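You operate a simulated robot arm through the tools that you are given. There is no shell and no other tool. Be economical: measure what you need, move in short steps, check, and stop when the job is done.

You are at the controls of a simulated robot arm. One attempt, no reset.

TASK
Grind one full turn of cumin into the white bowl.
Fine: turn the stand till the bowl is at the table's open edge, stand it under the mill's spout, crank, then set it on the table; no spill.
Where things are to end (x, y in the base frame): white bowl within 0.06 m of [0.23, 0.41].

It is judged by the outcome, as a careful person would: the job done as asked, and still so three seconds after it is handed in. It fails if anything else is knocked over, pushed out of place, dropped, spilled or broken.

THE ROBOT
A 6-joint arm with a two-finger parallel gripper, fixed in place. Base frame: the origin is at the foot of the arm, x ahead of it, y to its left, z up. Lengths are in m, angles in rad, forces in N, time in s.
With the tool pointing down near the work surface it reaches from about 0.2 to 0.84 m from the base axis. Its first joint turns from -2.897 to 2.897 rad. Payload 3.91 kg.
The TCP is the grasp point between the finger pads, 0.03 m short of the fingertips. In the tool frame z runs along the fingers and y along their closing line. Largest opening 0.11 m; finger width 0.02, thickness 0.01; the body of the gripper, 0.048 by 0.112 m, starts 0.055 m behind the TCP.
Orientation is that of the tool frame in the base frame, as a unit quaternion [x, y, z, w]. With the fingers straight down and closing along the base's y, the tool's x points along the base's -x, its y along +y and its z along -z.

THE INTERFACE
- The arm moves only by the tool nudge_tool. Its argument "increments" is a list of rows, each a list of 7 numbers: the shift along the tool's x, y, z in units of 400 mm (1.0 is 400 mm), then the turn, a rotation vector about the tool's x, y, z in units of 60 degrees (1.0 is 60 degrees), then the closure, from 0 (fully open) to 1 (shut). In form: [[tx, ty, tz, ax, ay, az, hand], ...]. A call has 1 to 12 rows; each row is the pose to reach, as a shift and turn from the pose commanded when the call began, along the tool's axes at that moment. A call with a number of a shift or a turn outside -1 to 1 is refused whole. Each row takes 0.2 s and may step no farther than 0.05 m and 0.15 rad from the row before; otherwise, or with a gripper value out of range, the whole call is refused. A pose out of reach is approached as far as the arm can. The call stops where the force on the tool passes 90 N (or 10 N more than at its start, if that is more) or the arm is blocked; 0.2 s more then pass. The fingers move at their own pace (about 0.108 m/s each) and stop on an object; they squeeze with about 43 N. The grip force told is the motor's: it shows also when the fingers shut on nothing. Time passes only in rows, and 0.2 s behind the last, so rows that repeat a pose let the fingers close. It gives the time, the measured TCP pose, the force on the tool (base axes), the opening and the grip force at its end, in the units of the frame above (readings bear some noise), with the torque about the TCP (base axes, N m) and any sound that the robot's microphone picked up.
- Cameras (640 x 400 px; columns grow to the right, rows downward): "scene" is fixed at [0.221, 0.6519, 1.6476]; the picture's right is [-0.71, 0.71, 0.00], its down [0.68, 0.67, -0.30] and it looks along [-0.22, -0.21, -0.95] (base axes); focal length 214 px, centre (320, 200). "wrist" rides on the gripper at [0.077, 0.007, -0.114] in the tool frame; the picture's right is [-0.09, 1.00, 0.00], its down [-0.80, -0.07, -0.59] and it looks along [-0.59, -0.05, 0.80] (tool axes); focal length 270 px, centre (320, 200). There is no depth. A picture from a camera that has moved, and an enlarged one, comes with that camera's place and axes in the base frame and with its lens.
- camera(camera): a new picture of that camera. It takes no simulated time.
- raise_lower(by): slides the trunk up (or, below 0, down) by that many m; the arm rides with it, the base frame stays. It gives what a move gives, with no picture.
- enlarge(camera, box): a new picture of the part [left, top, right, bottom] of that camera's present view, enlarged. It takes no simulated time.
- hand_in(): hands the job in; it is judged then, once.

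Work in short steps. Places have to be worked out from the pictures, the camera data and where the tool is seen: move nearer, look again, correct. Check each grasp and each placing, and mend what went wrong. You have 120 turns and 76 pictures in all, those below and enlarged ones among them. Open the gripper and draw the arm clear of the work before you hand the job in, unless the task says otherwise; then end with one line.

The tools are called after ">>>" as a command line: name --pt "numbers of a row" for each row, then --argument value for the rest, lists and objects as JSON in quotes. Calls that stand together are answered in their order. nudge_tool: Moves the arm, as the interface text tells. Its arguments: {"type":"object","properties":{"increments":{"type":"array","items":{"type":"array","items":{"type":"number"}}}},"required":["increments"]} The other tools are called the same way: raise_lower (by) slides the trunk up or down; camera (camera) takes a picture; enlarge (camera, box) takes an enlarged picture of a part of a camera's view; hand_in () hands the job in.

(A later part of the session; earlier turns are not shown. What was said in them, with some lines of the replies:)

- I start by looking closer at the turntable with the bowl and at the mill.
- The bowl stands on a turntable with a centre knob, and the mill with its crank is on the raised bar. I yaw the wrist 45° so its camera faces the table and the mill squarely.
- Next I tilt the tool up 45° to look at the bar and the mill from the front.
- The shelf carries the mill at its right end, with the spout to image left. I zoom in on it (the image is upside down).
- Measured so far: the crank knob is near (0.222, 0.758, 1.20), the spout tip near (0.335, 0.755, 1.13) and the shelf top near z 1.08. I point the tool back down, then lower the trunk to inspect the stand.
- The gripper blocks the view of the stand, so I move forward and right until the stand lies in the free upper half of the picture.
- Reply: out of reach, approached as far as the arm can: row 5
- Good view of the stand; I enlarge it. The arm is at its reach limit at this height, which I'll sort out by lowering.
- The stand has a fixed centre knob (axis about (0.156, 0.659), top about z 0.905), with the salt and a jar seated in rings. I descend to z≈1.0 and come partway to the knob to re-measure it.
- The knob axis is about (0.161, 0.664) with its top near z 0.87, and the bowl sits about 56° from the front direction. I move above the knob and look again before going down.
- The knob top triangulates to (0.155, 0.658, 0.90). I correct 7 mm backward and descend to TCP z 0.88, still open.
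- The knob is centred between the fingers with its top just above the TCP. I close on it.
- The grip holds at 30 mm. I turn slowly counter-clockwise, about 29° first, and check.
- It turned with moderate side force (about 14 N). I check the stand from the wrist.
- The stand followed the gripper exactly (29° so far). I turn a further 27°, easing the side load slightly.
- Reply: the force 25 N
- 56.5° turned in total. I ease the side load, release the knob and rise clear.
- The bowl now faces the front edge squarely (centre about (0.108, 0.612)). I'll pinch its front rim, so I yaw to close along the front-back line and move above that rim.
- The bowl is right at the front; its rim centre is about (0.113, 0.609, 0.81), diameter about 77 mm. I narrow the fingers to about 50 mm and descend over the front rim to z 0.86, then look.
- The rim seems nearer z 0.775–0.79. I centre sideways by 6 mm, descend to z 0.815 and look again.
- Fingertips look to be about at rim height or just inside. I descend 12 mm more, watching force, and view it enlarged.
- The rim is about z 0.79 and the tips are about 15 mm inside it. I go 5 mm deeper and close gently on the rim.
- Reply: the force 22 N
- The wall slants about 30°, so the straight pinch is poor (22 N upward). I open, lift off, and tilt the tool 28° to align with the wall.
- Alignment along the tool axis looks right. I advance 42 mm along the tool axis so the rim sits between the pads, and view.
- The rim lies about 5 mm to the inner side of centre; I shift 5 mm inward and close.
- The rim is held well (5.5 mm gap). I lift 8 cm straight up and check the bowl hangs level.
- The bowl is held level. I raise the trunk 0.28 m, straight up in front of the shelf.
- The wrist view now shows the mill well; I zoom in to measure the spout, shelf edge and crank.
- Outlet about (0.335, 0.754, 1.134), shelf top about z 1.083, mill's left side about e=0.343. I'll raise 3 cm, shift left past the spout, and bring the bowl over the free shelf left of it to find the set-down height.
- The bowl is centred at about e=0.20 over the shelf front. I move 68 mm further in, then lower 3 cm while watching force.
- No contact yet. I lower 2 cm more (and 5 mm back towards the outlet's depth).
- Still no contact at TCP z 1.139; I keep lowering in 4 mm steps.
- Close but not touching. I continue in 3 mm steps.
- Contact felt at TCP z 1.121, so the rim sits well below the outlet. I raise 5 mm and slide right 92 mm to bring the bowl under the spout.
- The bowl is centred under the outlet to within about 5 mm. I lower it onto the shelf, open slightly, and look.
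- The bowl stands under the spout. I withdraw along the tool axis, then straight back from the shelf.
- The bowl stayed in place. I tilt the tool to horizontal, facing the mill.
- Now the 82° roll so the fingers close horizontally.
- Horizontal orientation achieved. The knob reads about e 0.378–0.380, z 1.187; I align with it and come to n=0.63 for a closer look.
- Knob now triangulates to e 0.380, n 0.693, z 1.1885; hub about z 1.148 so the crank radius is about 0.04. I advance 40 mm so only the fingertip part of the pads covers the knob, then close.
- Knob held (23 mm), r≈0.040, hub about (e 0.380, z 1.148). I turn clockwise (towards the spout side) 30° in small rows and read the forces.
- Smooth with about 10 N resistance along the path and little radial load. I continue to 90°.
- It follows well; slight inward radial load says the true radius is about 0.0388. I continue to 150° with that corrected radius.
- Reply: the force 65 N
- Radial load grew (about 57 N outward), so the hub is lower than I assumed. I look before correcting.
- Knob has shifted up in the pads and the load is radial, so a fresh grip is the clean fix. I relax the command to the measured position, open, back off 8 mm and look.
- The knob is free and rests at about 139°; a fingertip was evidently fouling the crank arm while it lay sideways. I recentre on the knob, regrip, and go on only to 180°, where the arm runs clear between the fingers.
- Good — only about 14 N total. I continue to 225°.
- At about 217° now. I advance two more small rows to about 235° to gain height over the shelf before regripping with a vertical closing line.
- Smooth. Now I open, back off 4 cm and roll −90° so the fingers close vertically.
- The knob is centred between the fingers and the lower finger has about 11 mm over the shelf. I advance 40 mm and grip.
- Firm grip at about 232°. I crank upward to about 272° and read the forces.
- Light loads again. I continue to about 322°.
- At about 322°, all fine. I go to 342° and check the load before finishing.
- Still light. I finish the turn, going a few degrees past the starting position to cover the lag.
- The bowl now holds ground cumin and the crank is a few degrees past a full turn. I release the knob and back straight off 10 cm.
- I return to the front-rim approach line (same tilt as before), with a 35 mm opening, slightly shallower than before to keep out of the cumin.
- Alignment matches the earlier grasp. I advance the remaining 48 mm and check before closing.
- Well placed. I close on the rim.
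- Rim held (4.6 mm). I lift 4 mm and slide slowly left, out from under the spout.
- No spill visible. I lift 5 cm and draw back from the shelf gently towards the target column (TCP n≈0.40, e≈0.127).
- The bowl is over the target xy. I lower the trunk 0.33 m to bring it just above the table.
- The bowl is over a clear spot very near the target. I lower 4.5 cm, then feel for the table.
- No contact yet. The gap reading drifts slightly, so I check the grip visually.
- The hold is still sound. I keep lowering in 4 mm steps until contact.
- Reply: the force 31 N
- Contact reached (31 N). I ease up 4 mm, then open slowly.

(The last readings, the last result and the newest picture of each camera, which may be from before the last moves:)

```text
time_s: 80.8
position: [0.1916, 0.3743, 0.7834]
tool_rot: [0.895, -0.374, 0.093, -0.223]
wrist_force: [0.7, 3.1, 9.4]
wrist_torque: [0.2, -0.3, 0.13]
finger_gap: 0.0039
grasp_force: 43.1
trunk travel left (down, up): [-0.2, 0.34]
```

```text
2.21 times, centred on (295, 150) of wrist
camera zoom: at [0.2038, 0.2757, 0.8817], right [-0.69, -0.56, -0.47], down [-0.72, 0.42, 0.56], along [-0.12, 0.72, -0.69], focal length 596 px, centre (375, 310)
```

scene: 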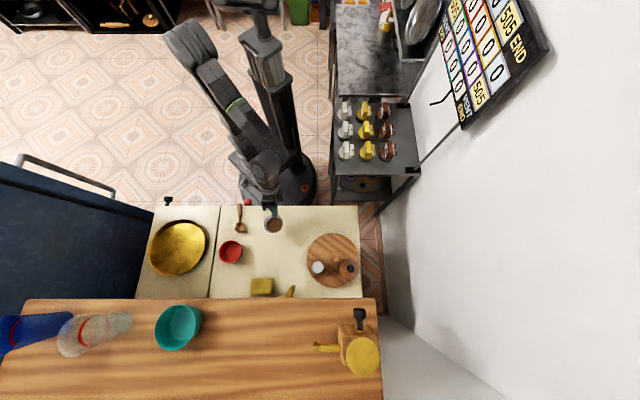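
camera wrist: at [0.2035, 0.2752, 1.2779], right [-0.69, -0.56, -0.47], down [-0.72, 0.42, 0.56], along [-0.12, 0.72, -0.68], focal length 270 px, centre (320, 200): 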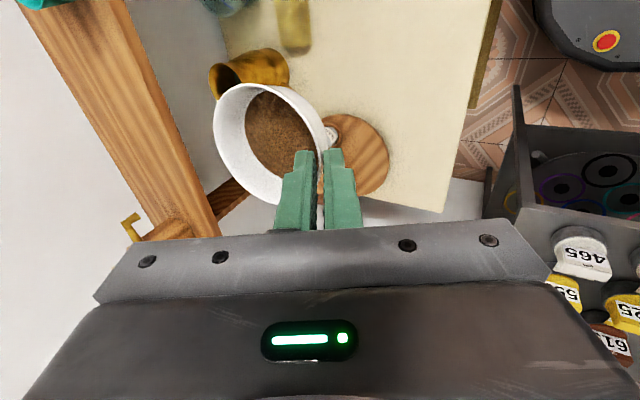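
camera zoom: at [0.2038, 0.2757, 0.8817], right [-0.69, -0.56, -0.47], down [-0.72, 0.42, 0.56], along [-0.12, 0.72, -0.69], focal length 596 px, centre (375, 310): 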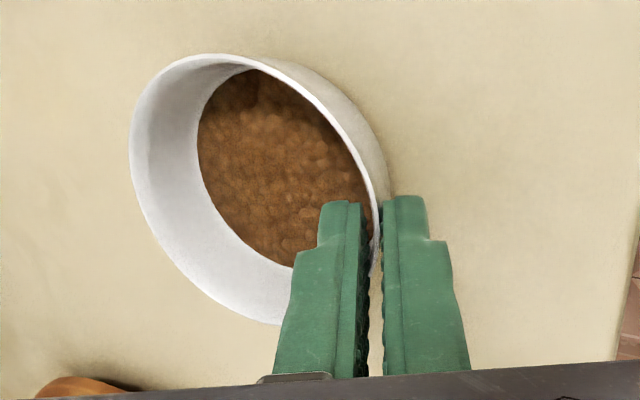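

The bowl sits flat. I ease another 1 mm, open gently, and withdraw along the tool axis.

>>> nudge_tool --pt "0 -0.001 -0.002 0 0 0 1" --pt "0 -0.001 -0.002 0 0 0 0.92" --pt "0 -0.001 -0.002 0 0 0 0.82" --pt "0 -0.001 -0.002 0 0 0 0.72" --pt "0 -0.001 -0.002 0 0 0 0.72"

>>> enlarge --camera "wrist" --box '[150, 60, 440, 240]'

```text
time_s: 82.0
position: [0.1925, 0.3736, 0.7851]
tool_rot: [0.896, -0.373, 0.093, -0.223]
wrist_force: [1.7, 0.7, 0.5]
wrist_torque: [0.04, 0.0, -0.01]
finger_gap: 0.0307
grasp_force: 0.0
trunk travel left (down, up): [-0.2, 0.34]
```

```text
2.21 times, centred on (295, 150) of wrist
camera zoom: at [0.204, 0.276, 0.8835], right [-0.69, -0.56, -0.47], down [-0.72, 0.42, 0.56], along [-0.12, 0.72, -0.69], focal length 596 px, centre (375, 310)
```

zoom: 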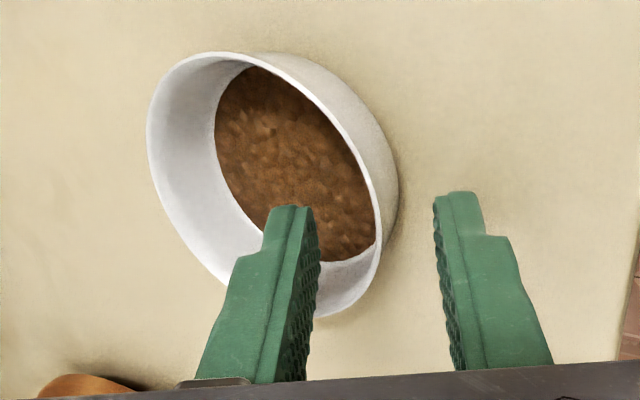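

Released cleanly. I withdraw 12 cm along the tool axis and check the whole scene.

>>> nudge_tool --pt "0 0 -0.05 0 0 0 0.72" --pt "0 0 -0.12 0 0 0 0.72" --pt "0 0 -0.21 0 0 0 0.5" --pt "0 0 -0.3 0 0 0 0.2" --pt "0 0 -0.4 0 0 0 0"

>>> raise_lower --by 0.15

>>> camera --camera "scene"

>>> enlarge --camera "scene" --box '[200, 190, 400, 315]'

```text
time_s: 83.2
position: [0.1386, 0.3209, 0.9268]
tool_rot: [0.896, -0.373, 0.094, -0.223]
wrist_force: [-0.9, -0.1, -0.2]
wrist_torque: [0.0, 0.01, 0.0]
finger_gap: 0.11
grasp_force: 0.1
trunk travel left (down, up): [-0.2, 0.34]
```

```text
time_s: 85.0
position: [0.1385, 0.3214, 1.0767]
tool_rot: [0.896, -0.373, 0.094, -0.224]
wrist_force: [-0.9, -0.6, 0.9]
wrist_torque: [0.01, 0.03, 0.0]
finger_gap: 0.1095
grasp_force: 0.1
trunk travel left (down, up): [-0.35, 0.19]
```

```text
7 pictures are left
```

scene: 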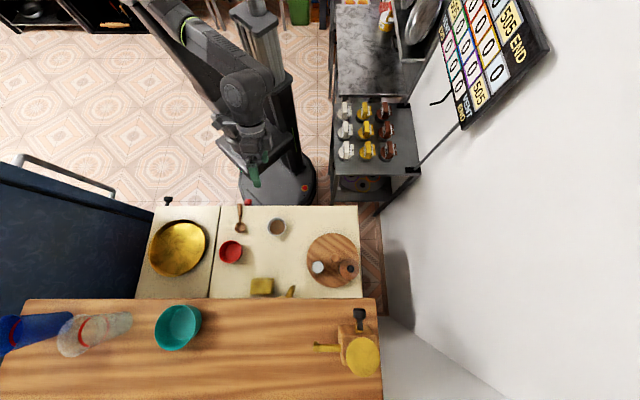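

```text
3.20 times, centred on (300, 252) of scene
camera zoom: at [0.221, 0.6519, 1.6476], right [-0.71, 0.71, 0.0], down [0.68, 0.67, -0.3], along [-0.22, -0.21, -0.95], focal length 686 px, centre (384, 32)
```

zoom: 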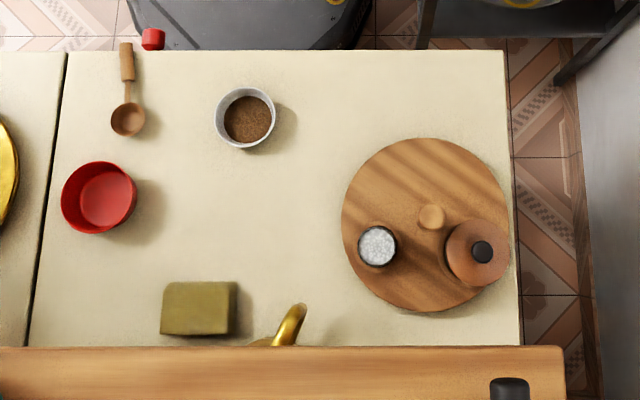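

The bowl with cumin stands at about (0.228, 0.416), everything else is in place, nothing is spilled, and the arm is clear with the gripper open. I hand in.

>>> hand_in

```text
The job is handed in.
```

The job is handed in: I turned the stand so the bowl faced the front edge, ground one full turn of cumin into the bowl (about 8° over), and set it on the table at about (0.23, 0.42), with no spill visible.
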